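You operate a simulated robot arm through the tools that you are given. There is no shell and no other tool. Be economical: measure what you need, move in short steps, check, and stop when the job is done.

You are at the controls of a simulated robot arm. One attempt, no reset.

## Task
Tidy the counter: candle back in its block, both loose batteries in the rack.
Fine: the candle comes out of the candlestick; lid on the jar, lantern off.
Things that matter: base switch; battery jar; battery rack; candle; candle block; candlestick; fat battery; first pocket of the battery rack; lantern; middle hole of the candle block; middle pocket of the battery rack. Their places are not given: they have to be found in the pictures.

It is judged by the outcome, as a careful person would: the job done as asked, and still so three seconds after it is handed in. It fails if anything else is knocked over, pushed out of place, dropped, spilled or broken. Lids that push on must go on centred and level and be pressed home; caps that screw on are set level and turned clockwise until they are tight.

## Robot
A 6-joint arm with a two-finger parallel gripper, fixed in place. Base frame: the origin is at the foot of the arm, x ahead of it, y to its left, z up; the work surface is at about z = 760. Units: mm, degrees, N and s.
With the tool pointing down near the work surface it reaches from about 260 to 680 mm from the base axis. Its first joint turns from -66.0 to 66.0 degrees. Payload 2.9 kg.
The tool frame sits at the grasp point between the pads (the TCP): z along the fingers, y along the line on which they close. The tips reach 30 mm beyond it. The gripper opens to 110 mm. The fingers are 20 mm wide and 10 mm thick; the gripper's body (48 by 112 mm) begins 55 mm behind the TCP.
Orientation is that of the tool frame in the base frame, as a unit quaternion [x, y, z, w]. With the fingers straight down and closing along the base's y, the tool's x points along the base's -x, its y along +y and its z along -z.

## Interface
- The arm moves only by the tool jog_arm. Its argument "increments" is a list of rows, each a list of 7 numbers: the opening, from 0 (shut) to 1 (fully open), then the shift along the tool's x, y, z in mm, then the turn, a rotation vector about the tool's x, y, z in degrees. In form: [[hand, dx, dy, dz, rx, ry, rz], ...]. A call has 1 to 10 rows; each row is the pose to reach, as a shift and turn from the pose commanded when the call began, along the tool's axes at that moment. Rows are played at 5 a second. More than 50 mm and 8.6 degrees between two rows, or a gripper value outside its range, and nothing of the call is played. A pose out of reach is approached as far as the arm can. The call stops where the force on the tool passes 40 N (or 10 N more than at its start, if that is more) or the arm is blocked; 0.2 s more then pass. The fingers move at their own pace (about 108 mm/s each) and stop on an object; they squeeze with about 32 N. The grip force told is the motor's: it shows also when the fingers shut on nothing. Time passes only in rows, and 0.2 s behind the last, so rows that repeat a pose let the fingers close. It gives the time, the measured TCP pose, the force on the tool (base axes), the opening and the grip force at its end, in the units of the frame above (readings bear some noise), with the torque about the TCP (base axes, N m) and any sound that the robot's microphone picked up.
- Cameras (640 x 400 px; columns grow to the right, rows downward): "scene" is fixed at [89.4, 440.2, 1397]; the picture's right is [-0.65, -0.76, 0.00], its down [-0.34, 0.29, -0.90] and it looks along [0.68, -0.59, -0.44] (base axes); focal length 335 px, centre (320, 200). "wrist" rides on the gripper at [72, 17, -103] in the tool frame; the picture's right is [-0.23, 0.97, 0.00], its down [-0.76, -0.18, -0.62] and it looks along [-0.61, -0.14, 0.78] (tool axes); focal length 222 px, centre (320, 200).
- capture(camera): a new picture of that camera. The clock stands still meanwhile.
- point_at(camera, pixels): for up to 12 pixels [column, row] of the newest picture of that camera ("zoom" is the newest enlarged one), the place [x, y, z] in the base frame of the surface seen there, good to about 2 mm. The clock stands still meanwhile.
- close_up(camera, box): a new picture of the part [left, top, right, bottom] of that camera's present view, enlarged. The clock stands still meanwhile.
- sign_off(): hands the job in; it is judged then, once.

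Go step by step. Measure first, check grasps and placings, and put right what went wrong. The budget is 80 turns and 38 pictures, counting those below and the enlarged ones. Unless the task says otherwise, let go and move clear before handing in, and close with one line.

The tools are called after "Call:" as a command line: name --pt "numbers of a row" for each row, then --argument value for the rest, lists and objects as JSON in quotes. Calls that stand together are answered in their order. jog_arm: Moves the arm, as the interface text tells. Its arguments: {"type":"object","properties":{"increments":{"type":"array","items":{"type":"array","items":{"type":"number"}}}},"required":["increments"]} The other tools are called the same way: capture (camera) takes a picture; point_at (camera, pixels) gives the place of the surface under pixels of a picture; close_up (camera, box) takes an enlarged picture of a part of a camera's view; sign_off () hands the job in.

At the start:

```text
time: 0.0
tool_pos: [418.4, -5.0, 1155.0]
ee_rot: [0.0, 1.0, 0.0, -0.001]
wrist_force: [0.3, -0.4, 0.2]
ft_torque: [-0.03, 0.03, 0.0]
gripper_width: 110.1
grasp_force: 0.0
```

scene: 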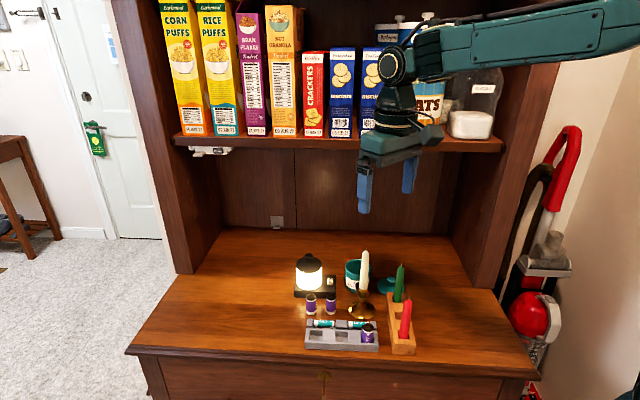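
wrist: 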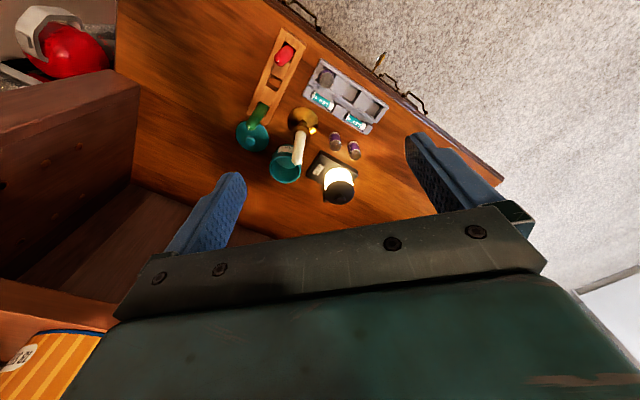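

The pictures show the lantern, two loose purple batteries, rack, jar, candlestick with a white candle and the block. I'll enlarge both views of the group.

Call:
close_up --camera "scene" --box '[280, 240, 440, 360]'

Call:
close_up --camera "wrist" --box '[220, 20, 400, 220]'

```text
3.33 times, centred on (360, 300) of scene
```

zoom: 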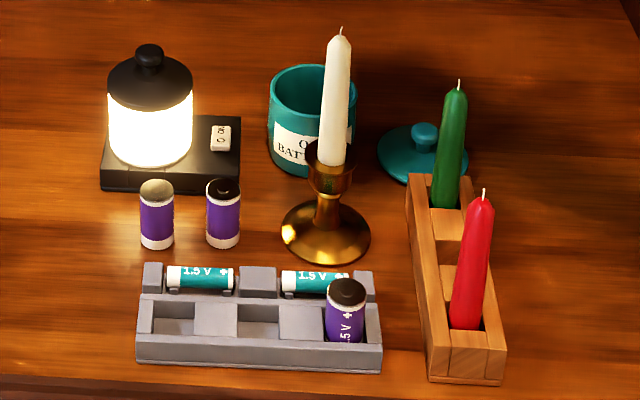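

```text
2.00 times, centred on (310, 120) of wrist
```

zoom: 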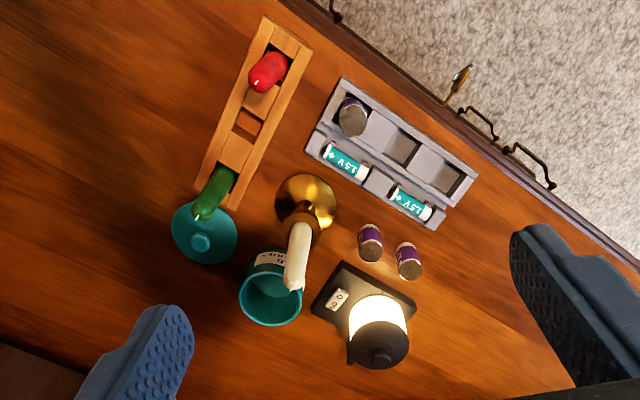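

The overview is clear; I'll enlarge the scene more tightly and measure there.

Call:
close_up --camera "scene" --box '[290, 245, 418, 325]'

```text
5.00 times, centred on (354, 285) of scene
```

zoom: 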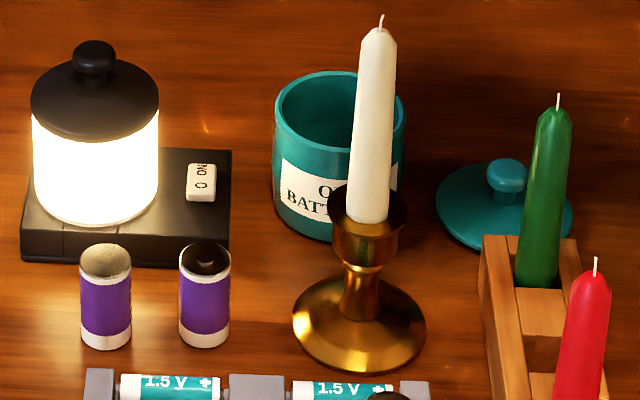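

Now measuring the key points in this enlarged view.

Call:
point_at --camera "zoom" --pixels '[[105, 255], [204, 255], [106, 340], [380, 35], [368, 215], [358, 355], [201, 168], [201, 190], [508, 170], [445, 210], [568, 215], [93, 55]]'

Call:
point_at --camera "zoom" --pixels '[[335, 75], [282, 115], [402, 115], [290, 210], [105, 348], [204, 345], [335, 215], [403, 210], [372, 120], [542, 120], [540, 280], [505, 240]]'

Call:
close_up --camera "scene" --box '[296, 285, 424, 365]'

```text
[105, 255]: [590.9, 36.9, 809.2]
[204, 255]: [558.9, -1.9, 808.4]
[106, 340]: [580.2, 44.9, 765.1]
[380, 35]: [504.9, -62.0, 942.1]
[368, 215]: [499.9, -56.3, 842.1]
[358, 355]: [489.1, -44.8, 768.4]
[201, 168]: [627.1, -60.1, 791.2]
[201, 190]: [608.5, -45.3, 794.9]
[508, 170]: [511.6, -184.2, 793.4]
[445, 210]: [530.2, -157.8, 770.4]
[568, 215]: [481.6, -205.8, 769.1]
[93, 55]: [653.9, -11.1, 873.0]
```

```text
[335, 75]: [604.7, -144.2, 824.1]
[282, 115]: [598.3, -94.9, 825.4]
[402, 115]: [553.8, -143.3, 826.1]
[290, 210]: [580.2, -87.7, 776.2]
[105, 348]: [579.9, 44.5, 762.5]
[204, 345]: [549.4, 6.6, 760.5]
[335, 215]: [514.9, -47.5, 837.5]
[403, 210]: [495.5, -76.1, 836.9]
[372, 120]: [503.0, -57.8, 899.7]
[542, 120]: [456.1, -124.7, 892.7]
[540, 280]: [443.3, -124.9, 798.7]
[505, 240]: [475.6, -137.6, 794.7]
```

```text
5.00 times, centred on (360, 325) of scene
```

zoom: 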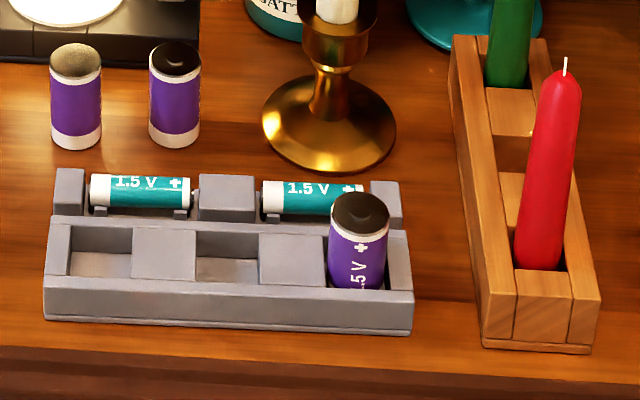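

Pockets are open squares about the fat batteries' size. Measuring pocket rims and the block's middle hole.

Call:
point_at --camera "zoom" --pixels '[[72, 228], [130, 230], [134, 280], [68, 278], [196, 232], [257, 235], [259, 286], [197, 283], [100, 265], [228, 270], [360, 210], [230, 245]]'

Call:
point_at --camera "zoom" --pixels '[[488, 90], [532, 90], [499, 135], [500, 173], [515, 150], [535, 135], [518, 270], [568, 270], [484, 338], [592, 345], [455, 40], [545, 40]]'

Call:
point_at --camera "zoom" --pixels '[[45, 280], [412, 295], [46, 315], [410, 330], [60, 220], [400, 235], [70, 175], [385, 185], [140, 195], [510, 110], [75, 60], [175, 60]]'

```text
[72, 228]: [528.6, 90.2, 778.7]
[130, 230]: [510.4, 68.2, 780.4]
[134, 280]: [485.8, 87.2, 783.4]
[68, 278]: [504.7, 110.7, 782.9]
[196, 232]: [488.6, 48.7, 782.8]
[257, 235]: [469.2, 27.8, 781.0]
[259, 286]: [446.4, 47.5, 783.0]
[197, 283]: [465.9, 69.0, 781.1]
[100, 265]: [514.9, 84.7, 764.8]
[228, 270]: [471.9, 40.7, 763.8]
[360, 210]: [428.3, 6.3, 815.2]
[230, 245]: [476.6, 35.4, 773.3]
```

```text
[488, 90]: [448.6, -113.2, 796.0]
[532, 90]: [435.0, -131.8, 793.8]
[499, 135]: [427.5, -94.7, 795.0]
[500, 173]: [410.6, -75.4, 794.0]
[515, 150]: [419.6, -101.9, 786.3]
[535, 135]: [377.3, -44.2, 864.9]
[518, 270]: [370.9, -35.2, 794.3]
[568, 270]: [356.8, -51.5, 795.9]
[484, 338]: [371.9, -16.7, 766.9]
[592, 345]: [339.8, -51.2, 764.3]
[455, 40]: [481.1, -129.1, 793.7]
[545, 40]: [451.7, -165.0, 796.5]
```

```text
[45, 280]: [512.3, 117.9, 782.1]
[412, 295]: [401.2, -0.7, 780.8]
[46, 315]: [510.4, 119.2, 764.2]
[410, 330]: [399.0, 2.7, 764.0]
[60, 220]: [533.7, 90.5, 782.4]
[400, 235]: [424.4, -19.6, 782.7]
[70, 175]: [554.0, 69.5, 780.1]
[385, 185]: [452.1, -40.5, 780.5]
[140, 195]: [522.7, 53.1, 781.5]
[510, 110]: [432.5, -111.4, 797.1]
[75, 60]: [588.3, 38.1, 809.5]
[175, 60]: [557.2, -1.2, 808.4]
```

The first pocket is centred near (507,89), the middle one near (467,48), the hole near (411,-94) and the white candle near (505,-62). I'll check the shelf clearance and candle tips before moving.

Call:
point_at --camera "scene" --pixels '[[340, 141], [200, 141], [480, 148], [400, 270], [405, 303], [365, 252], [330, 283], [310, 258], [200, 260], [455, 230], [340, 300]]'

Call:
jog_arm --pt "0.5 0 0 0 0 0 8.5" --pt "0.5 -20 -12 20 0 0 17" --pt "0.5 -40 -24 40 0 0 25.5" --pt "0.5 -60 -36 60 0 0 34" --pt "0.5 -75 -48 80 0 0 42.5" --pt "0.5 -86.6 -57 100 0 0 45" --pt "0.5 -86.6 -57 120 0 0 45" --pt "0.5 -86.6 -57 120 0 0 45"

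Call:
capture --camera "wrist"

```text
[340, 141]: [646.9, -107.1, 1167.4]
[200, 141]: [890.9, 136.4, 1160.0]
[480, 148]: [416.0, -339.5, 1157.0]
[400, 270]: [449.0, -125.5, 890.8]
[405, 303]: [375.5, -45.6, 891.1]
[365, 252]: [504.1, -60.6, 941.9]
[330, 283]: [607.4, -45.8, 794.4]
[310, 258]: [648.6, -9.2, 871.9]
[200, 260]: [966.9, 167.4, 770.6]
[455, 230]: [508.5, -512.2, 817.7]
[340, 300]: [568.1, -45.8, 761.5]
```

```text
time: 1.8
tool_pos: [506.5, -61.7, 1033.8]
ee_rot: [0.383, 0.924, 0.001, 0.0]
wrist_force: [0.4, -0.7, 0.8]
ft_torque: [0.0, -0.01, -0.02]
gripper_width: 55.2
grasp_force: 0.1
```

```text
31 pictures are left
```

wrist: 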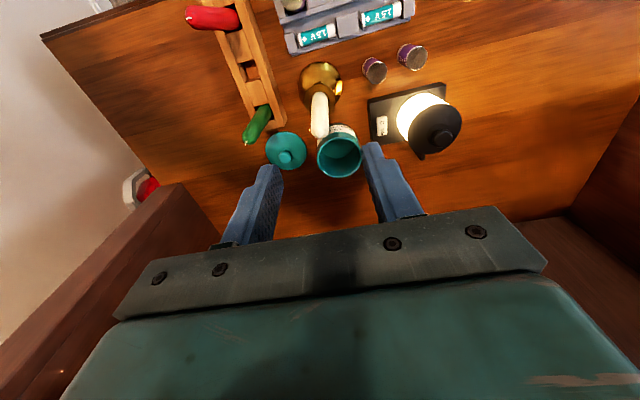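

The arm is above the candle. I'll enlarge the wrist view to refine the block's hole, the lid, the jar and the batteries.

Call:
close_up --camera "wrist" --box '[220, 0, 476, 160]'

```text
2.50 times, centred on (348, 80) of wrist
```

zoom: 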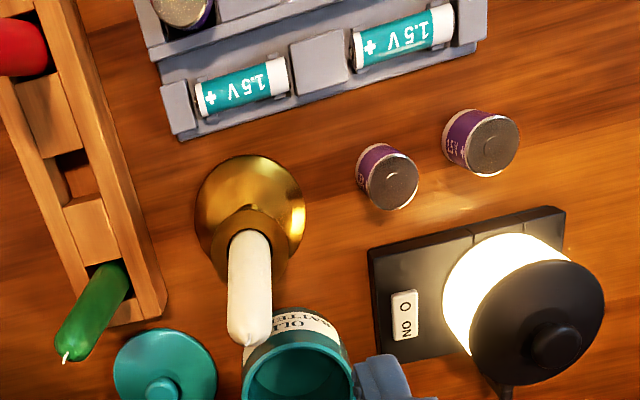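

Call:
point_at --camera "zoom" --pixels '[[48, 160], [86, 146], [106, 192], [64, 208], [75, 175], [30, 80], [82, 222], [405, 300], [404, 330], [382, 318], [430, 335], [162, 390]]'

Call:
point_at --camera "zoom" --pixels '[[391, 183], [491, 147], [250, 235], [235, 340], [248, 395], [300, 348], [352, 388], [115, 375], [214, 375], [165, 331], [558, 343], [250, 165]]'

```text
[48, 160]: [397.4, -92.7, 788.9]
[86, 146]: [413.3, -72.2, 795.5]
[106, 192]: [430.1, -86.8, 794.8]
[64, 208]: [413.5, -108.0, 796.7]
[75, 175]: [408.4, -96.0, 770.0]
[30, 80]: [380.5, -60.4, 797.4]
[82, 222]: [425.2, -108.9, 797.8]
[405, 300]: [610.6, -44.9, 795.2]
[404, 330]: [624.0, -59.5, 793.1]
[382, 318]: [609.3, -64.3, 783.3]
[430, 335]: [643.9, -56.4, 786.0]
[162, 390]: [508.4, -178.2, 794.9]
```

```text
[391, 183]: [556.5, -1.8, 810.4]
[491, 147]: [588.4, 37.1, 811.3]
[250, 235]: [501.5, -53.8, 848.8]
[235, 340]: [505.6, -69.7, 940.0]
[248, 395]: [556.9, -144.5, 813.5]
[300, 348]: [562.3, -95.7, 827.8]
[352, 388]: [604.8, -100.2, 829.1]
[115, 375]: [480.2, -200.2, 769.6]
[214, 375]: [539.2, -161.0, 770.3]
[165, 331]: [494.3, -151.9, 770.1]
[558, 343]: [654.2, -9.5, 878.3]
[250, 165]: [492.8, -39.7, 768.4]
```

Hole centre comes out near (412,-92), floor about 770, and the candle axis is under the TCP. I'll descend around the candle with TCP at 908, keeping the body above the wick (~953).

Call:
jog_arm --pt "0.5 0 0 40 0 0 0" --pt "0.5 0 0 80 0 0 0" --pt "0.5 0 0 110 0 0 0" --pt "0.5 0 0 126 0 0 0" --pt "0.5 0 0 126 0 0 0"

Call:
close_up --camera "scene" --box '[290, 200, 450, 300]'

```text
time: 3.0
tool_pos: [506.3, -61.8, 909.2]
ee_rot: [0.382, 0.924, 0.0, 0.0]
wrist_force: [0.6, -0.6, -0.4]
ft_torque: [-0.01, 0.0, -0.02]
gripper_width: 54.9
grasp_force: 0.1
```

```text
4.00 times, centred on (370, 250) of scene
```

zoom: 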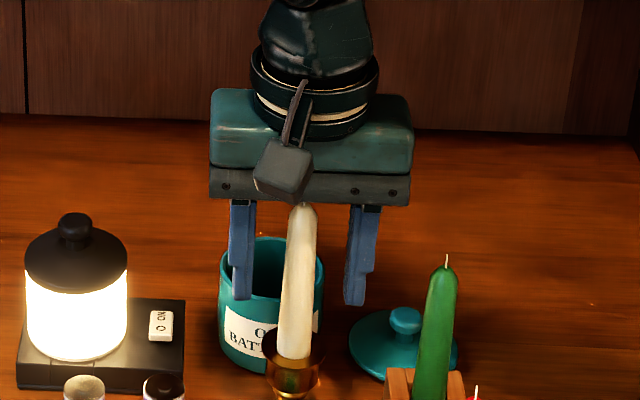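

The candle sits midway between the fingers (columns 240 and 360, candle at 300). Closing.

Call:
jog_arm --pt "0.3 0 0 0 0 0 0" --pt "0.22 0 0 0 0 0 0" --pt "0.16 0 0 0 0 0 0" --pt "0.1 0 0 0 0 0 0" --pt "0.0 0 0 0 0 0 0" --pt "0.0 0 0 0 0 0 0"

```text
time: 4.4
tool_pos: [505.2, -61.8, 908.9]
ee_rot: [0.382, 0.924, 0.0, 0.0]
wrist_force: [-0.5, 0.4, 0.1]
ft_torque: [0.01, -0.01, -0.02]
gripper_width: 17.6
grasp_force: 31.4
```

Gripped at 17.6 mm. I'll lift slowly and straight up.

Call:
jog_arm --pt "0 0 0 -5 0 0 0" --pt "0 0 0 -12 0 0 0" --pt "0 0 0 -20 0 0 0" --pt "0 0 0 -30 0 0 0" --pt "0 0 0 -42 0 0 0" --pt "0 0 0 -56 0 0 0" --pt "0 0 0 -72 0 0 0"

Call:
close_up --camera "scene" --box '[290, 200, 450, 300]'

```text
time: 6.0
tool_pos: [505.8, -62.9, 980.4]
ee_rot: [0.383, 0.924, 0.0, 0.0]
wrist_force: [-0.5, 0.3, -0.1]
ft_torque: [0.01, 0.0, 0.02]
gripper_width: 17.6
grasp_force: 31.9
```

```text
4.00 times, centred on (370, 250) of scene
```

zoom: 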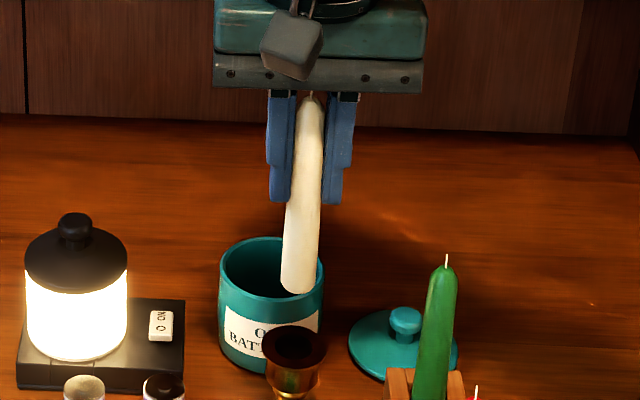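

The candle is out and its stick still stands. Measuring the candle's axis and base.

Call:
point_at --camera "zoom" --pixels '[[299, 290], [299, 280], [300, 260], [303, 230], [306, 200], [308, 150], [311, 110], [284, 280], [315, 280], [297, 350], [442, 300], [434, 380]]'

Call:
capture --camera "wrist"

```text
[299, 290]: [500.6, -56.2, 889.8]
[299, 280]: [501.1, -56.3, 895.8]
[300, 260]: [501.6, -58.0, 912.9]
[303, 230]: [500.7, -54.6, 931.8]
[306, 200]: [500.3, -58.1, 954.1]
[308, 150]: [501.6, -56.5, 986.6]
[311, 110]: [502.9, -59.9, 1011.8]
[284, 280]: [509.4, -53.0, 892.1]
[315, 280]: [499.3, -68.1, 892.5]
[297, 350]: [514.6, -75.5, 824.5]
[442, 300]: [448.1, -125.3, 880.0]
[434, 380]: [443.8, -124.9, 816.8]
```

```text
27 pictures are left
```

wrist: 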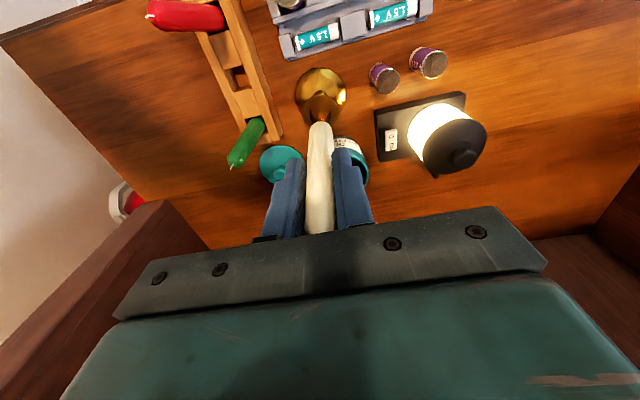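

The candle hangs vertical, base about 92 mm below the TCP. Moving over the hole, with the candle still above the block.

Call:
jog_arm --pt "0 15 -29 0 0 0 0" --pt "0 30 -58 0 0 0 0" --pt "0 45.9 -87.3 0 0 0 0" --pt "0 45.9 -87.3 30 0 0 0" --pt "0 45.9 -87.3 60 0 0 0" --pt "0 45.9 -87.3 75 0 0 0" --pt "0 45.9 -87.3 75 0 0 0"

Call:
close_up --camera "scene" --box '[340, 240, 468, 360]'

Call:
close_up --camera "wrist" --box '[240, 60, 400, 200]'

```text
time: 7.6
tool_pos: [411.5, -90.8, 905.5]
ee_rot: [0.382, 0.924, 0.0, -0.001]
wrist_force: [-0.1, -0.4, 0.1]
ft_torque: [0.03, 0.0, 0.01]
gripper_width: 17.9
grasp_force: 31.6
```

```text
3.33 times, centred on (404, 300) of scene
```

zoom: 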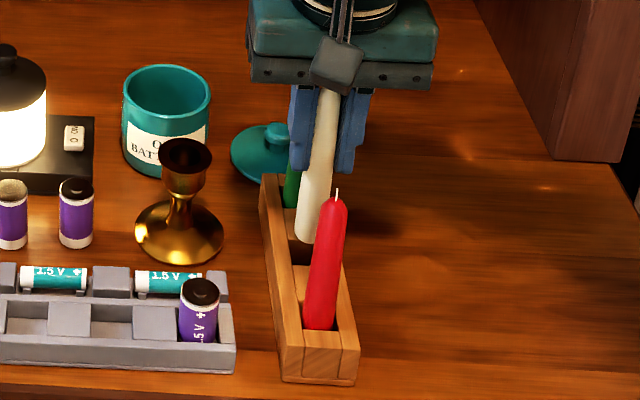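

```text
2.86 times, centred on (320, 130) of wrist
```

zoom: 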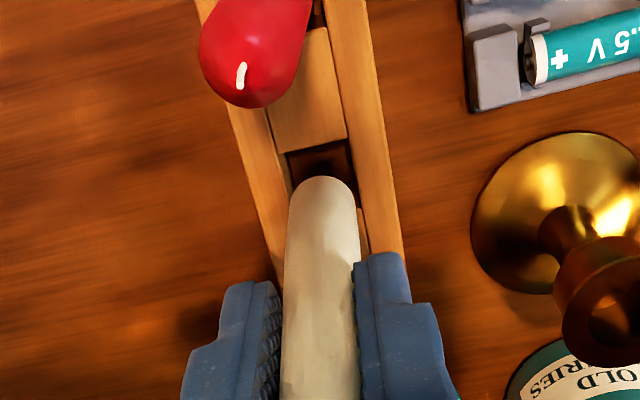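

The candle base is ~18 mm above the hole. Measuring alignment in the wrist view.

Call:
point_at --camera "zoom" --pixels '[[272, 118], [286, 150], [347, 135], [352, 160], [320, 180], [290, 215], [357, 215], [323, 215], [300, 140], [320, 165], [362, 240], [380, 150]]'

```text
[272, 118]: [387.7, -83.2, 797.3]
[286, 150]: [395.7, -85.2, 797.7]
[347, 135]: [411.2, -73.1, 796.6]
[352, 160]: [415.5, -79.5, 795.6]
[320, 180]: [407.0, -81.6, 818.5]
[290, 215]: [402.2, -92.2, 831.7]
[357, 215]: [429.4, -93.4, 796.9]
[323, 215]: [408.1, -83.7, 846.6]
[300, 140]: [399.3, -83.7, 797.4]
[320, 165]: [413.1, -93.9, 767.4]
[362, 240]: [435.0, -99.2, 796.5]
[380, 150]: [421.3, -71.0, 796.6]
```

Alignment looks within a couple of mm. I'll lower until just above/into the hole mouth and check the force.

Call:
jog_arm --pt "0 0 0 8 0 0 0" --pt "0 0 0 14 0 0 0" --pt "0 0 0 17 0 0 0" --pt "0 0 0 20 0 0 0" --pt "0 0 0 23 0 0 0"

Call:
close_up --camera "wrist" --box '[260, 60, 388, 140]'

```text
time: 8.8
tool_pos: [412.5, -90.8, 882.4]
ee_rot: [0.383, 0.924, 0.0, 0.0]
wrist_force: [-2.0, 0.5, 0.2]
ft_torque: [0.12, 0.08, -0.01]
gripper_width: 17.7
grasp_force: 31.9
```

```text
5.00 times, centred on (324, 100) of wrist
```

zoom: 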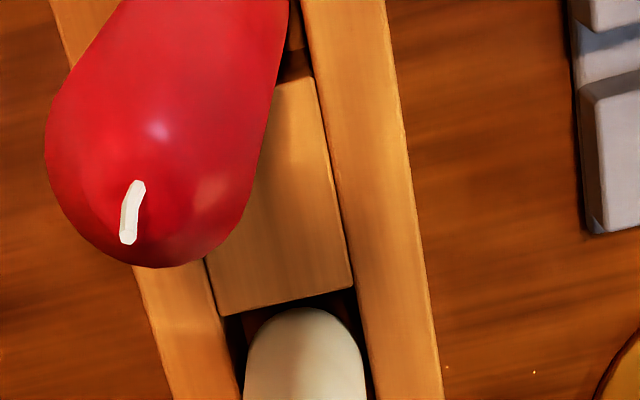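

The candle has entered the hole with only ~2 N of side force. Continuing down in small steps.

Call:
jog_arm --pt "0 0 0 4 0 0 0" --pt "0 0 0 8 0 0 0" --pt "0 0 0 12 0 0 0" --pt "0 0 0 15 0 0 0" --pt "0 0 0 18 0 0 0"

```text
time: 10.0
tool_pos: [411.3, -91.2, 863.9]
ee_rot: [0.383, 0.924, 0.0, 0.0]
wrist_force: [-0.6, 0.7, -0.1]
ft_torque: [0.05, 0.04, 0.01]
gripper_width: 17.8
grasp_force: 32.1
```

Call:
jog_arm --pt "0 0 0 1 0 0 0" --pt "0 0 0 2 0 0 0" --pt "0 0 0 3 0 0 0" --pt "0 0 0 4 0 0 0"

Call:
close_up --camera "scene" --box '[340, 240, 468, 360]'

```text
time: 11.0
tool_pos: [412.2, -89.8, 860.7]
ee_rot: [0.383, 0.924, 0.0, 0.0]
wrist_force: [-2.8, 2.3, 11.9]
ft_torque: [0.1, 0.16, 0.0]
gripper_width: 17.8
grasp_force: 32.8
```

```text
3.33 times, centred on (404, 300) of scene
```

zoom: 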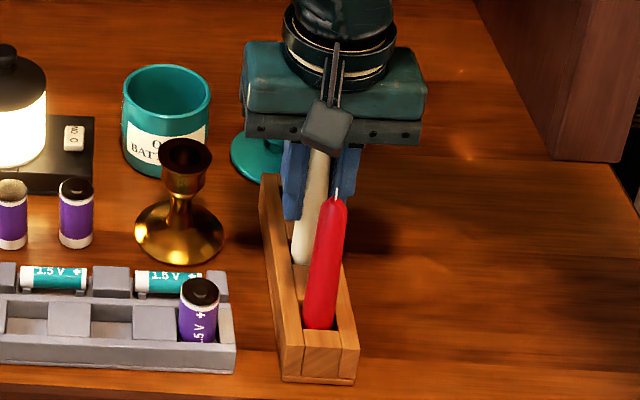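

The candle bottomed out (12 N up). Easing off, opening and rising clear.

Call:
jog_arm --pt "0 0 0 -1.5 0 0 0" --pt "0.18 0 0 -1.5 0 0 0" --pt "0.35 0 0 -1.5 0 0 0" --pt "0.4 0 0 -1.5 0 0 0" --pt "0.4 0 0 -40 0 0 0" --pt "0.4 0 0 -85 0 0 0" --pt "0.4 0 0 -120 0 0 0"

Call:
close_up --camera "scene" --box '[340, 240, 468, 360]'

```text
time: 12.6
tool_pos: [411.7, -90.4, 979.1]
ee_rot: [0.383, 0.924, 0.0, 0.001]
wrist_force: [-0.6, 0.3, -0.3]
ft_torque: [0.02, 0.03, -0.02]
gripper_width: 43.9
grasp_force: 0.0
```

```text
3.33 times, centred on (404, 300) of scene
```

zoom: 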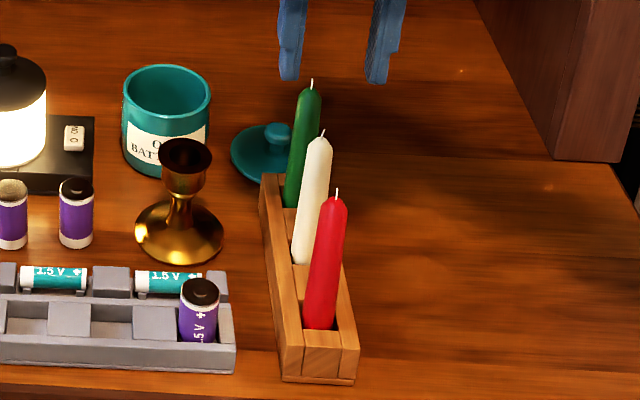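

The candle stands in the middle hole like its neighbours. Next, moving above the left battery at (588,38).

Call:
jog_arm --pt "0.4 -7 43 0 0 0 0" --pt "0.4 -14 86 0 0 0 0" --pt "0.4 -21 129 0 0 0 0" --pt "0.4 -28 172 0 0 0 0" --pt "0.36 -34.1 215.7 0 0 0 0" --pt "0.36 -34.1 215.7 45 0 0 0" --pt "0.36 -34.1 215.7 90 0 0 0" --pt "0.36 -34.1 215.7 120 0 0 0" --pt "0.36 -34.1 215.7 120 0 0 0"

Call:
close_up --camera "wrist" --box '[220, 60, 420, 200]'

```text
time: 14.6
tool_pos: [588.3, 37.2, 860.3]
ee_rot: [0.382, 0.924, -0.001, 0.0]
wrist_force: [0.1, -0.3, 0.4]
ft_torque: [-0.01, 0.06, -0.01]
gripper_width: 39.9
grasp_force: 0.0
```

```text
2.86 times, centred on (320, 130) of wrist
```

zoom: 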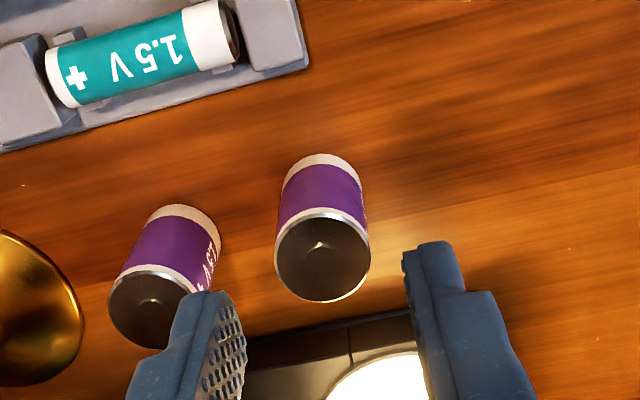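

Both batteries show the same end up, and the left one is between the fingers; the inner finger has ~7 mm to the other battery. Narrowing slightly, then descending and gripping.

Call:
jog_arm --pt "0.33 0 0 0 0 0 0" --pt "0.33 0 0 20 0 0 0" --pt "0.33 0 0 36 0 0 0" --pt "0.33 0 0 46 0 0 0" --pt "0.33 0 0 46 0 0 0"

Call:
close_up --camera "scene" --box '[270, 230, 398, 330]'

```text
time: 15.8
tool_pos: [587.2, 38.2, 814.9]
ee_rot: [0.383, 0.924, 0.0, 0.0]
wrist_force: [-0.7, 0.4, 0.7]
ft_torque: [0.01, -0.03, -0.01]
gripper_width: 36.2
grasp_force: 0.2
```

```text
4.00 times, centred on (334, 280) of scene
```

zoom: 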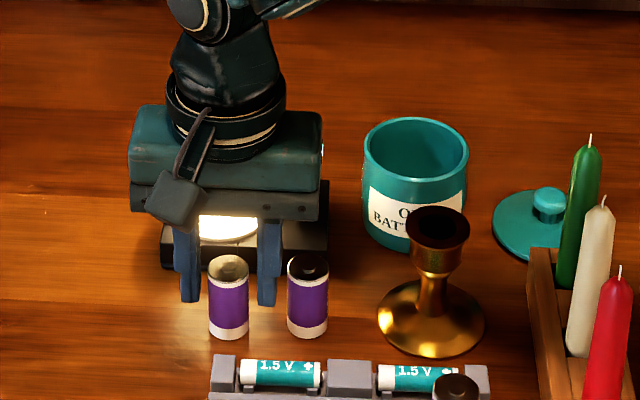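

Fingers straddle the battery evenly (columns 188/268 around 228). Gripping and lifting.

Call:
jog_arm --pt "0.28 0 0 0 0 0 0" --pt "0.22 0 0 0 0 0 0" --pt "0.1 0 0 0 0 0 0" --pt "0.1 0 0 0 0 0 0" --pt "0.1 0 0 -10 0 0 0" --pt "0.1 0 0 -25 0 0 0" --pt "0.1 0 0 -45 0 0 0" --pt "0.1 0 0 -45 0 0 0"

Call:
close_up --camera "scene" --box '[270, 230, 398, 330]'

```text
time: 17.6
tool_pos: [588.1, 38.5, 859.9]
ee_rot: [0.384, 0.924, 0.0, 0.0]
wrist_force: [0.9, 0.7, 0.7]
ft_torque: [-0.03, 0.0, 0.0]
gripper_width: 11.0
grasp_force: 0.1
```

```text
4.00 times, centred on (334, 280) of scene
```

zoom: 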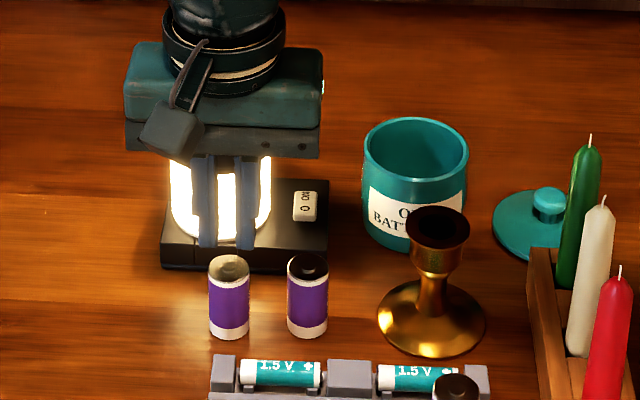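

The fingers came up empty (11 mm, no force) and the battery still stands where it was. Measuring battery and finger positions to see why.

Call:
point_at --camera "zoom" --pixels '[[229, 268], [229, 258], [229, 278], [229, 310], [211, 268], [247, 268], [307, 268], [206, 244], [244, 244], [205, 200], [244, 200], [229, 335]]'

Call:
close_up --camera "wrist" --box '[220, 60, 420, 200]'

```text
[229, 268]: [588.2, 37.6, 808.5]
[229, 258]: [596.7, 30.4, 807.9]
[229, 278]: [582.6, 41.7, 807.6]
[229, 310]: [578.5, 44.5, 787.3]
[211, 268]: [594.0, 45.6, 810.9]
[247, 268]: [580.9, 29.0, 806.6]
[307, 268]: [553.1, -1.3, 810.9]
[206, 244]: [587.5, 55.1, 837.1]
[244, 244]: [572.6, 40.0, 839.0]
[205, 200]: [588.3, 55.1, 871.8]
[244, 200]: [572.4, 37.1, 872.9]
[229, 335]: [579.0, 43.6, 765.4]
```

```text
2.86 times, centred on (320, 130) of wrist
```

zoom: 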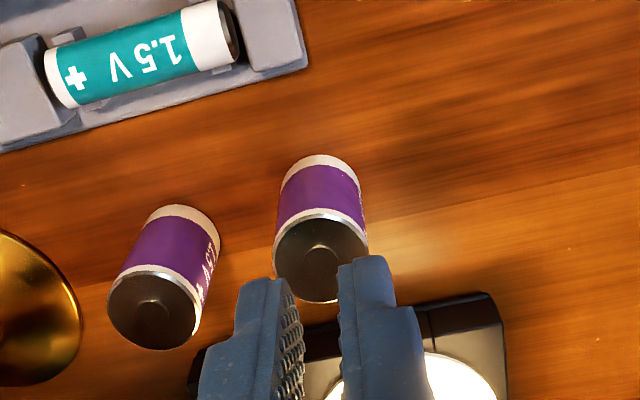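

Finger position matches the battery centre, so the grip must have slipped rather than missed. I'll go a little deeper, close fully, and read the width before lifting.

Call:
jog_arm --pt "0.33 0 0 0 0 0 0" --pt "0.33 0 0 0 0 0 0" --pt "0.33 0 0 25 0 0 0" --pt "0.33 0 0 45 0 0 0" --pt "0.33 0 0 51 0 0 0" --pt "0.26 0 0 51 0 0 0" --pt "0.2 0 0 51 0 0 0" --pt "0.0 0 0 51 0 0 0" --pt "0.0 0 0 51 0 0 0"

Call:
close_up --camera "wrist" --box '[220, 60, 420, 200]'

```text
time: 19.6
tool_pos: [588.8, 38.1, 807.7]
ee_rot: [0.382, 0.924, 0.0, 0.0]
wrist_force: [-0.2, -0.3, -0.5]
ft_torque: [-0.02, -0.01, 0.03]
gripper_width: 24.4
grasp_force: 31.9
```

```text
2.86 times, centred on (320, 130) of wrist
```

zoom: 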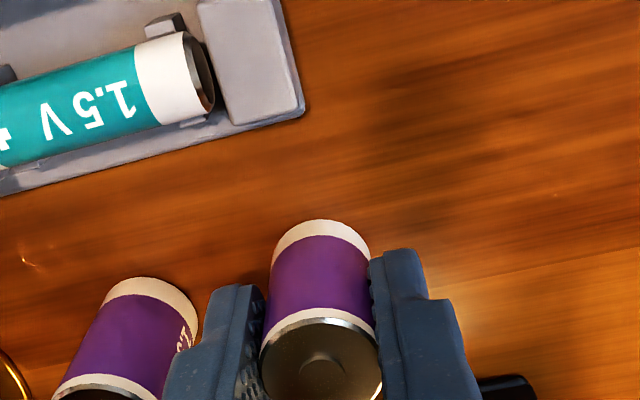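

Now it is held at 24.4 mm with 32 N. Lifting slowly.

Call:
jog_arm --pt "0 0 0 -1 0 0 0" --pt "0 0 0 -3 0 0 0" --pt "0 0 0 -6 0 0 0" --pt "0 0 0 -9 0 0 0"

Call:
close_up --camera "scene" --box '[270, 230, 398, 330]'

```text
time: 20.6
tool_pos: [588.5, 37.9, 817.6]
ee_rot: [0.383, 0.924, 0.0, 0.0]
wrist_force: [-0.2, 0.5, -0.8]
ft_torque: [0.02, 0.02, 0.01]
gripper_width: 24.5
grasp_force: 31.9
```

```text
4.00 times, centred on (334, 280) of scene
```

zoom: 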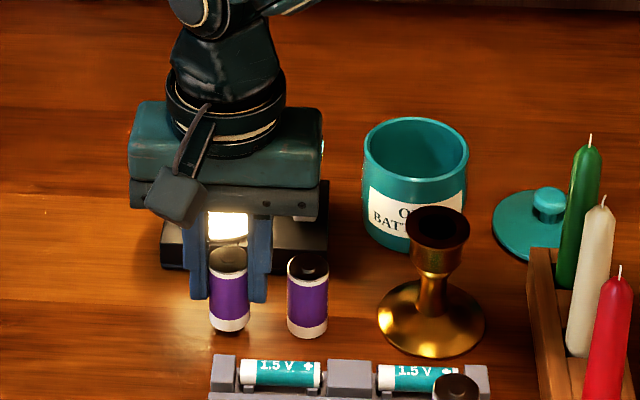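

Lifted securely. Carrying it at height to above the first pocket at (507.5,89).

Call:
jog_arm --pt "0 0 0 -25 0 0 0" --pt "0 0 0 -48 0 0 0" --pt "0 31 -7 -48 0 0 0" --pt "0 62 -14 -48 0 0 0" --pt "0 93.1 -21.3 -48 0 0 0" --pt "0 93.1 -21.3 -30 0 0 0" --pt "0 93.1 -21.3 -22 0 0 0" --pt "0 93.1 -21.3 -22 0 0 0"

Call:
close_up --camera "scene" --box '[280, 270, 408, 350]'

Call:
close_up --camera "wrist" --box '[240, 100, 400, 200]'

```text
time: 22.4
tool_pos: [508.0, 89.7, 839.4]
ee_rot: [0.382, 0.924, 0.0, 0.0]
wrist_force: [-0.2, -0.3, 0.2]
ft_torque: [0.02, 0.01, 0.01]
gripper_width: 24.7
grasp_force: 32.3
```

```text
5.00 times, centred on (344, 310) of scene
```

zoom: 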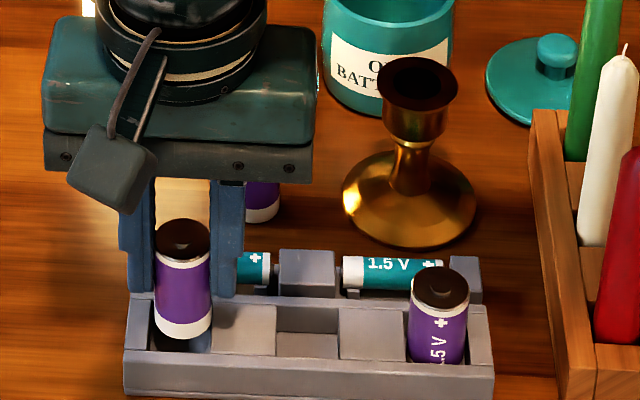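

```text
4.00 times, centred on (320, 150) of wrist
```

zoom: 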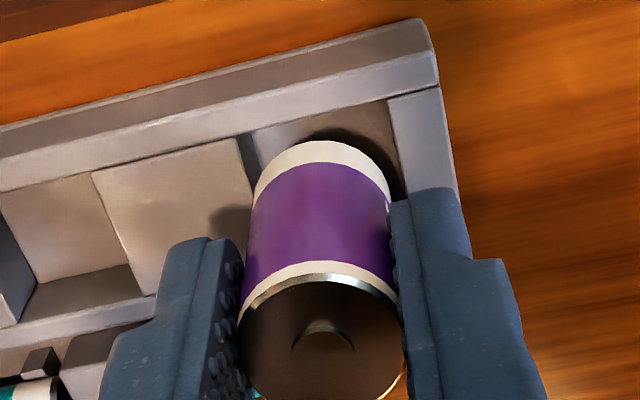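

Checking where the battery's ends really are relative to the pocket.

Call:
point_at --camera "zoom" --pixels '[[320, 340], [350, 320], [320, 200], [385, 110], [440, 140], [420, 60], [262, 150], [170, 200], [320, 150], [300, 130], [100, 100], [20, 200]]'

Call:
close_up --camera "scene" --box '[288, 300, 352, 340]'

Call:
point_at --camera "zoom" --pixels '[[233, 90], [233, 130], [205, 90], [260, 90], [233, 250], [236, 360], [215, 420], [200, 300], [340, 380], [300, 300], [420, 300], [450, 380]]'

```text
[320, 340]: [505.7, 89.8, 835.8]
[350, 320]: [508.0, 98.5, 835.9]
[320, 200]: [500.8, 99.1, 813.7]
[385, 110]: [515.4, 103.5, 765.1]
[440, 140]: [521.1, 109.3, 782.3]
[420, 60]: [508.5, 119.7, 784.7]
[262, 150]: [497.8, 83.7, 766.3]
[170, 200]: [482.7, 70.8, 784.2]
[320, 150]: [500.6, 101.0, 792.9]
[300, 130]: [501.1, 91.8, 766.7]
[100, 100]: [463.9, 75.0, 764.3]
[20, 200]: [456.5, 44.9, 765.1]
```

```text
10.00 times, centred on (320, 320) of scene
```

zoom: 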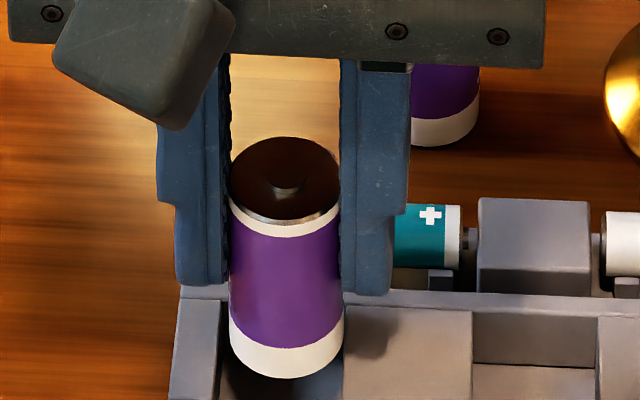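

```text
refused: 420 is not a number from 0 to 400
```

The battery sits ~5 mm lower in the fingers than assumed (top at 836, so base ≈786). Checking its centre against the pocket.

Call:
point_at --camera "zoom" --pixels '[[285, 185], [233, 180], [337, 180], [285, 140], [285, 222], [286, 300], [286, 372], [228, 330], [345, 330], [200, 350], [222, 300], [215, 385]]'

```text
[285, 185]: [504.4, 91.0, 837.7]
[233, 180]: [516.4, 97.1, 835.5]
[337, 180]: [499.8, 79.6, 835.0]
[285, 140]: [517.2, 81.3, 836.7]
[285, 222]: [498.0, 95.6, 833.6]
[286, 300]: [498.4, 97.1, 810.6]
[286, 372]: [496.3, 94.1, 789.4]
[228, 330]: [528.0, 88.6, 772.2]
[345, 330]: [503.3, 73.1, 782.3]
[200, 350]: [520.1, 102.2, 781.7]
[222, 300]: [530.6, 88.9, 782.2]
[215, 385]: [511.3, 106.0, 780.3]
```

Battery is centred on the pocket and vertical. Lowering it in.

Call:
jog_arm --pt "0 0 0 5 0 0 0" --pt "0 0 0 10 0 0 0" --pt "0 0 0 14 0 0 0" --pt "0 0 0 17 0 0 0" --pt "0 0 0 19 0 0 0" --pt "0 0 0 20.5 0 0 0"

Call:
close_up --camera "scene" --box '[280, 270, 408, 350]'

```text
time: 23.8
tool_pos: [507.3, 88.8, 818.0]
ee_rot: [0.383, 0.924, 0.0, 0.0]
wrist_force: [0.1, 0.6, -0.3]
ft_torque: [-0.05, 0.0, -0.01]
gripper_width: 24.9
grasp_force: 31.9
```

```text
5.00 times, centred on (344, 310) of scene
```

zoom: 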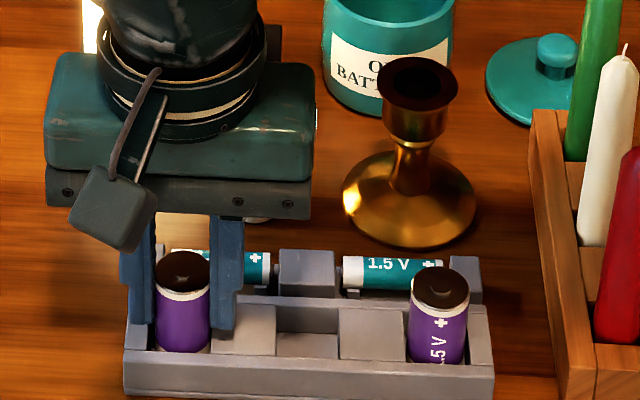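

It's in the pocket; easing down to feel the floor.

Call:
jog_arm --pt "0 0 0 1 0 0 0" --pt "0 0 0 2 0 0 0" --pt "0 0 0 2.5 0 0 0" --pt "0 0 0 2.5 0 0 0"

```text
time: 24.8
tool_pos: [507.2, 88.4, 817.0]
ee_rot: [0.383, 0.924, 0.0, 0.0]
wrist_force: [-1.1, -0.1, 4.9]
ft_torque: [-0.01, 0.09, 0.0]
gripper_width: 25.0
grasp_force: 31.8
```

Floor felt (5 N). Releasing and rising.

Call:
jog_arm --pt "0.28 0 0 0 0 0 0" --pt "0.36 0 0 0 0 0 0" --pt "0.36 0 0 0 0 0 0" --pt "0.36 0 0 -20 0 0 0" --pt "0.36 0 0 -60 0 0 0" --pt "0.36 0 0 -60 0 0 0"

Call:
close_up --camera "scene" --box '[280, 270, 408, 350]'

```text
time: 26.2
tool_pos: [505.9, 87.4, 876.7]
ee_rot: [0.383, 0.924, 0.0, 0.001]
wrist_force: [0.1, 1.1, 0.4]
ft_torque: [0.01, 0.01, -0.02]
gripper_width: 39.7
grasp_force: 0.0
```

```text
5.00 times, centred on (344, 310) of scene
```

zoom: 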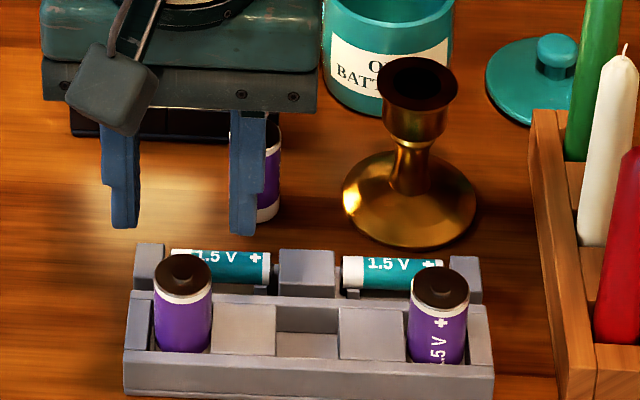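

First battery seated. Moving above the second battery at (557,-1.6) and descending.

Call:
jog_arm --pt "0.36 -33 -10 0 0 0 0" --pt "0.36 -66 -20 0 0 0 0" --pt "0.36 -98.8 -28.7 0 0 0 0" --pt "0.36 -98.8 -28.7 20 0 0 0" --pt "0.36 -98.8 -28.7 20 0 0 0"

Call:
close_up --camera "scene" --box '[270, 240, 398, 320]'

```text
time: 27.4
tool_pos: [556.2, -2.1, 855.0]
ee_rot: [0.383, 0.924, 0.0, 0.0]
wrist_force: [-0.2, 0.4, 0.2]
ft_torque: [0.01, 0.05, 0.0]
gripper_width: 39.5
grasp_force: 0.1
```

```text
5.00 times, centred on (334, 280) of scene
```

zoom: 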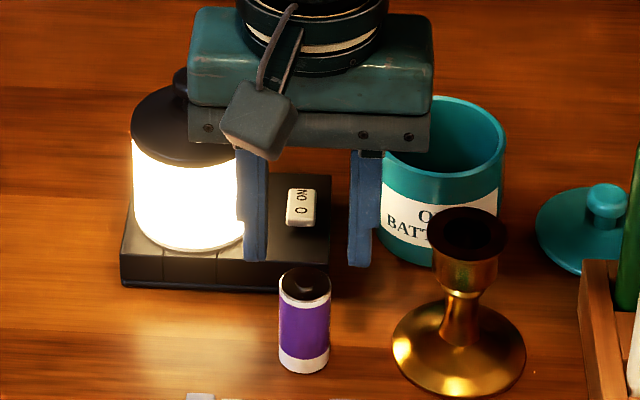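

Fingers (255/363) straddle the battery (304). Descending and gripping.

Call:
jog_arm --pt "0.36 0 0 20 0 0 0" --pt "0.36 0 0 38 0 0 0" --pt "0.36 0 0 47 0 0 0" --pt "0.28 0 0 47 0 0 0" --pt "0.2 0 0 47 0 0 0" --pt "0 0 0 47 0 0 0" --pt "0 0 0 47 0 0 0" --pt "0 0 0 47 0 0 0"

```text
time: 29.2
tool_pos: [556.5, -1.5, 810.2]
ee_rot: [0.382, 0.924, 0.0, -0.001]
wrist_force: [0.2, 0.6, -0.1]
ft_torque: [0.03, -0.02, -0.01]
gripper_width: 24.8
grasp_force: 31.8
```

Held at 24.8 mm. Lifting slowly, then carrying to above the middle pocket (467.3,48.5).

Call:
jog_arm --pt "0 0 0 -1 0 0 0" --pt "0 0 0 -4 0 0 0" --pt "0 0 0 -10 0 0 0" --pt "0 0 0 -25 0 0 0" --pt "0 0 0 -50 0 0 0" --pt "0 33 -9 -55 0 0 0" --pt "0 66 -18 -55 0 0 0" --pt "0 98.9 -27.8 -55 0 0 0" --pt "0 98.9 -27.8 -35 0 0 0" --pt "0 98.9 -27.8 -35 0 0 0"

Call:
close_up --camera "scene" --box '[308, 295, 372, 335]'

```text
time: 31.4
tool_pos: [466.7, 49.3, 844.0]
ee_rot: [0.383, 0.924, -0.001, -0.001]
wrist_force: [0.4, 0.1, -0.9]
ft_torque: [-0.01, -0.02, -0.02]
gripper_width: 24.8
grasp_force: 32.0
```

```text
10.00 times, centred on (340, 315) of scene
```

zoom: 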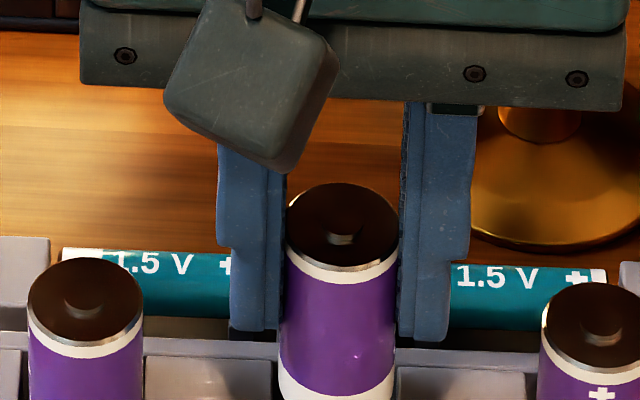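

Call:
point_at --camera "zoom" --pixels '[[341, 228], [290, 228], [395, 228], [341, 190], [341, 265], [338, 330], [338, 390], [85, 305], [598, 335], [85, 262], [31, 300], [140, 300]]'

```text
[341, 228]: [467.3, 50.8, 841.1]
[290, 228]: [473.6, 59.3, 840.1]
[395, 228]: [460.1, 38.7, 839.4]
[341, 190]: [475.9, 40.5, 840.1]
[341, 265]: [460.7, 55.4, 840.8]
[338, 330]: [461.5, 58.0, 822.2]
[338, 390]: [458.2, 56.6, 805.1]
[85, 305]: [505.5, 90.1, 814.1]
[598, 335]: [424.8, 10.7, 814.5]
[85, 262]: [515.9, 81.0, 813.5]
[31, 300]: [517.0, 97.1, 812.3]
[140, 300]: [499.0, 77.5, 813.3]
```

Centred at (467.6,48.5); seated tops are at ~814, so 26–27 mm to go. Lowering.

Call:
jog_arm --pt "0 0 0 8 0 0 0" --pt "0 0 0 14 0 0 0" --pt "0 0 0 18 0 0 0" --pt "0 0 0 22 0 0 0" --pt "0 0 0 24.5 0 0 0" --pt "0 0 0 26 0 0 0" --pt "0 0 0 26 0 0 0"

```text
time: 33.0
tool_pos: [468.1, 48.4, 818.6]
ee_rot: [0.383, 0.924, 0.0, 0.001]
wrist_force: [0.1, -0.4, 2.7]
ft_torque: [-0.01, -0.01, 0.02]
gripper_width: 24.3
grasp_force: 32.5
```

Call:
jog_arm --pt "0 0 0 0.7 0 0 0" --pt "0.28 0 0 0.5 0 0 0" --pt "0.36 0 0 0.5 0 0 0" --pt "0.36 0 0 0.5 0 0 0" --pt "0.36 0 0 -20 0 0 0" --pt "0.36 0 0 -60 0 0 0" --pt "0.36 0 0 -105 0 0 0" --pt "0.36 0 0 -105 0 0 0"

Call:
close_up --camera "scene" --box '[290, 245, 450, 345]'

```text
time: 34.8
tool_pos: [467.1, 48.5, 924.0]
ee_rot: [0.383, 0.924, 0.0, 0.0]
wrist_force: [0.4, -0.9, 1.0]
ft_torque: [0.0, -0.05, 0.0]
gripper_width: 39.5
grasp_force: 0.0
```

```text
4.00 times, centred on (370, 295) of scene
```

zoom: 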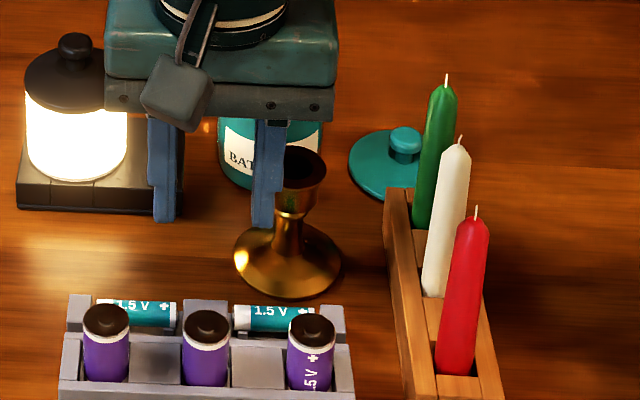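

All three batteries are in the rack. Next the lid: move above it turned a further 45° (body clear of the green candle), then look.

Call:
jog_arm --pt "0.36 -20 -14 -36 0 0 7.5" --pt "0.36 -55 -38 -40 0 0 15" --pt "0.36 -90 -62 -40 0 0 22.5" --pt "0.36 -125 -87 -40 0 0 30" --pt "0.36 -160 -111 -40 0 0 37.5" --pt "0.36 -192.5 -133.4 -40 0 0 45" --pt "0.36 -192.5 -133.4 -10 0 0 45" --pt "0.36 -192.5 -133.4 -10 0 0 45"

Call:
close_up --camera "wrist" --box '[200, 40, 440, 190]'

```text
time: 36.6
tool_pos: [507.6, -181.3, 933.7]
ee_rot: [0.707, 0.707, 0.0, -0.001]
wrist_force: [-0.2, -0.2, -0.7]
ft_torque: [-0.03, 0.02, 0.02]
gripper_width: 39.7
grasp_force: 0.1
```

```text
2.67 times, centred on (320, 115) of wrist
```

zoom: 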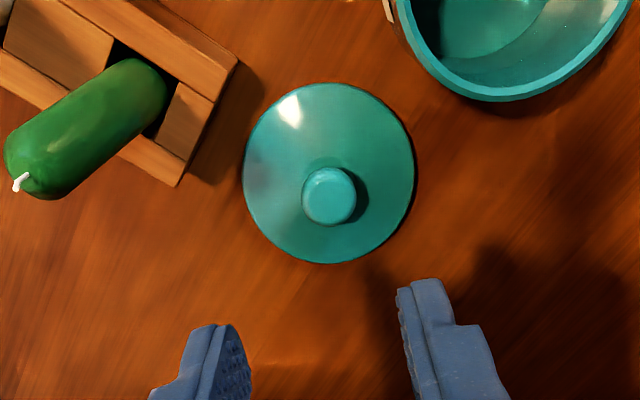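

Call:
point_at --camera "zoom" --pixels '[[247, 168], [412, 175], [325, 86], [335, 259], [330, 195], [306, 195], [352, 193], [330, 172], [329, 218], [490, 96], [400, 20], [625, 5]]'

Call:
close_up --camera "scene" --box '[328, 250, 408, 300]'

```text
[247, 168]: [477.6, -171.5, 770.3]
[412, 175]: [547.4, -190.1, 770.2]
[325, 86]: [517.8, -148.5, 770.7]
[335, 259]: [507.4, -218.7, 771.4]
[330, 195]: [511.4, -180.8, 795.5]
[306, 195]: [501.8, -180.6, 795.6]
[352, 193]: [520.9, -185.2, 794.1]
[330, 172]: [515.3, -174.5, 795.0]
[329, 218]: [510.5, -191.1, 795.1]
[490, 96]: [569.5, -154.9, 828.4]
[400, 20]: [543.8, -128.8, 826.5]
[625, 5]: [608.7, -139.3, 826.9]
```

```text
8.00 times, centred on (368, 275) of scene
```

zoom: 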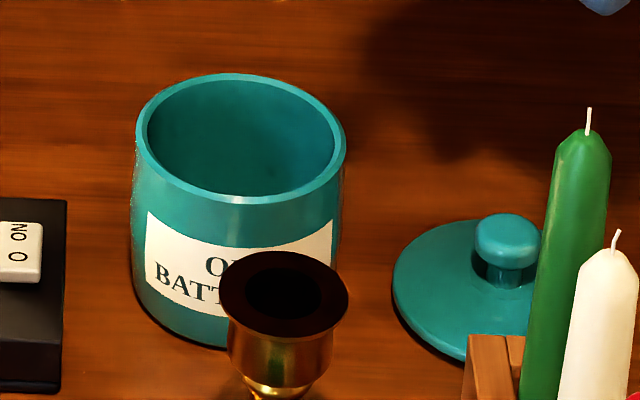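

Lid centre (512.3,-183.2), knob top 795. Measuring the jar rim.

Call:
point_at --camera "zoom" --pixels '[[139, 130], [342, 145], [240, 76], [240, 200], [170, 90], [310, 190], [318, 98], [165, 175], [508, 228], [478, 240], [535, 245], [508, 214]]'

```text
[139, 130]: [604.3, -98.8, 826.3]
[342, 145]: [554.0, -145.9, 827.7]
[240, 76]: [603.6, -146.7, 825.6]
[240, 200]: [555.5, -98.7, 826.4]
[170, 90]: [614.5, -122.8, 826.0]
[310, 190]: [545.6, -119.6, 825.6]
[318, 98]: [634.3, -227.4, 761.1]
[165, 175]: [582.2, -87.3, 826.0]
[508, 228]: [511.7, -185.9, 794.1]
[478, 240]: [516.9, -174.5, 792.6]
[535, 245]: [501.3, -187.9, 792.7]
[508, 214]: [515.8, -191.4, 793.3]
```

Jar centre (579.6,-122.1), rim 826. Descending over the lid's knob.

Call:
jog_arm --pt "0.36 -1.5 4 40 0 0 0" --pt "0.36 -1.5 4 80 0 0 0" --pt "0.36 -1.5 4 110 0 0 0" --pt "0.36 -1.5 4 125.5 0 0 0" --pt "0.36 -1.5 4 125.5 0 0 0"

```text
time: 37.8
tool_pos: [512.3, -185.2, 808.1]
ee_rot: [0.707, 0.707, 0.0, 0.001]
wrist_force: [0.8, -0.1, -0.6]
ft_torque: [0.02, 0.03, -0.01]
gripper_width: 39.6
grasp_force: 0.0
```

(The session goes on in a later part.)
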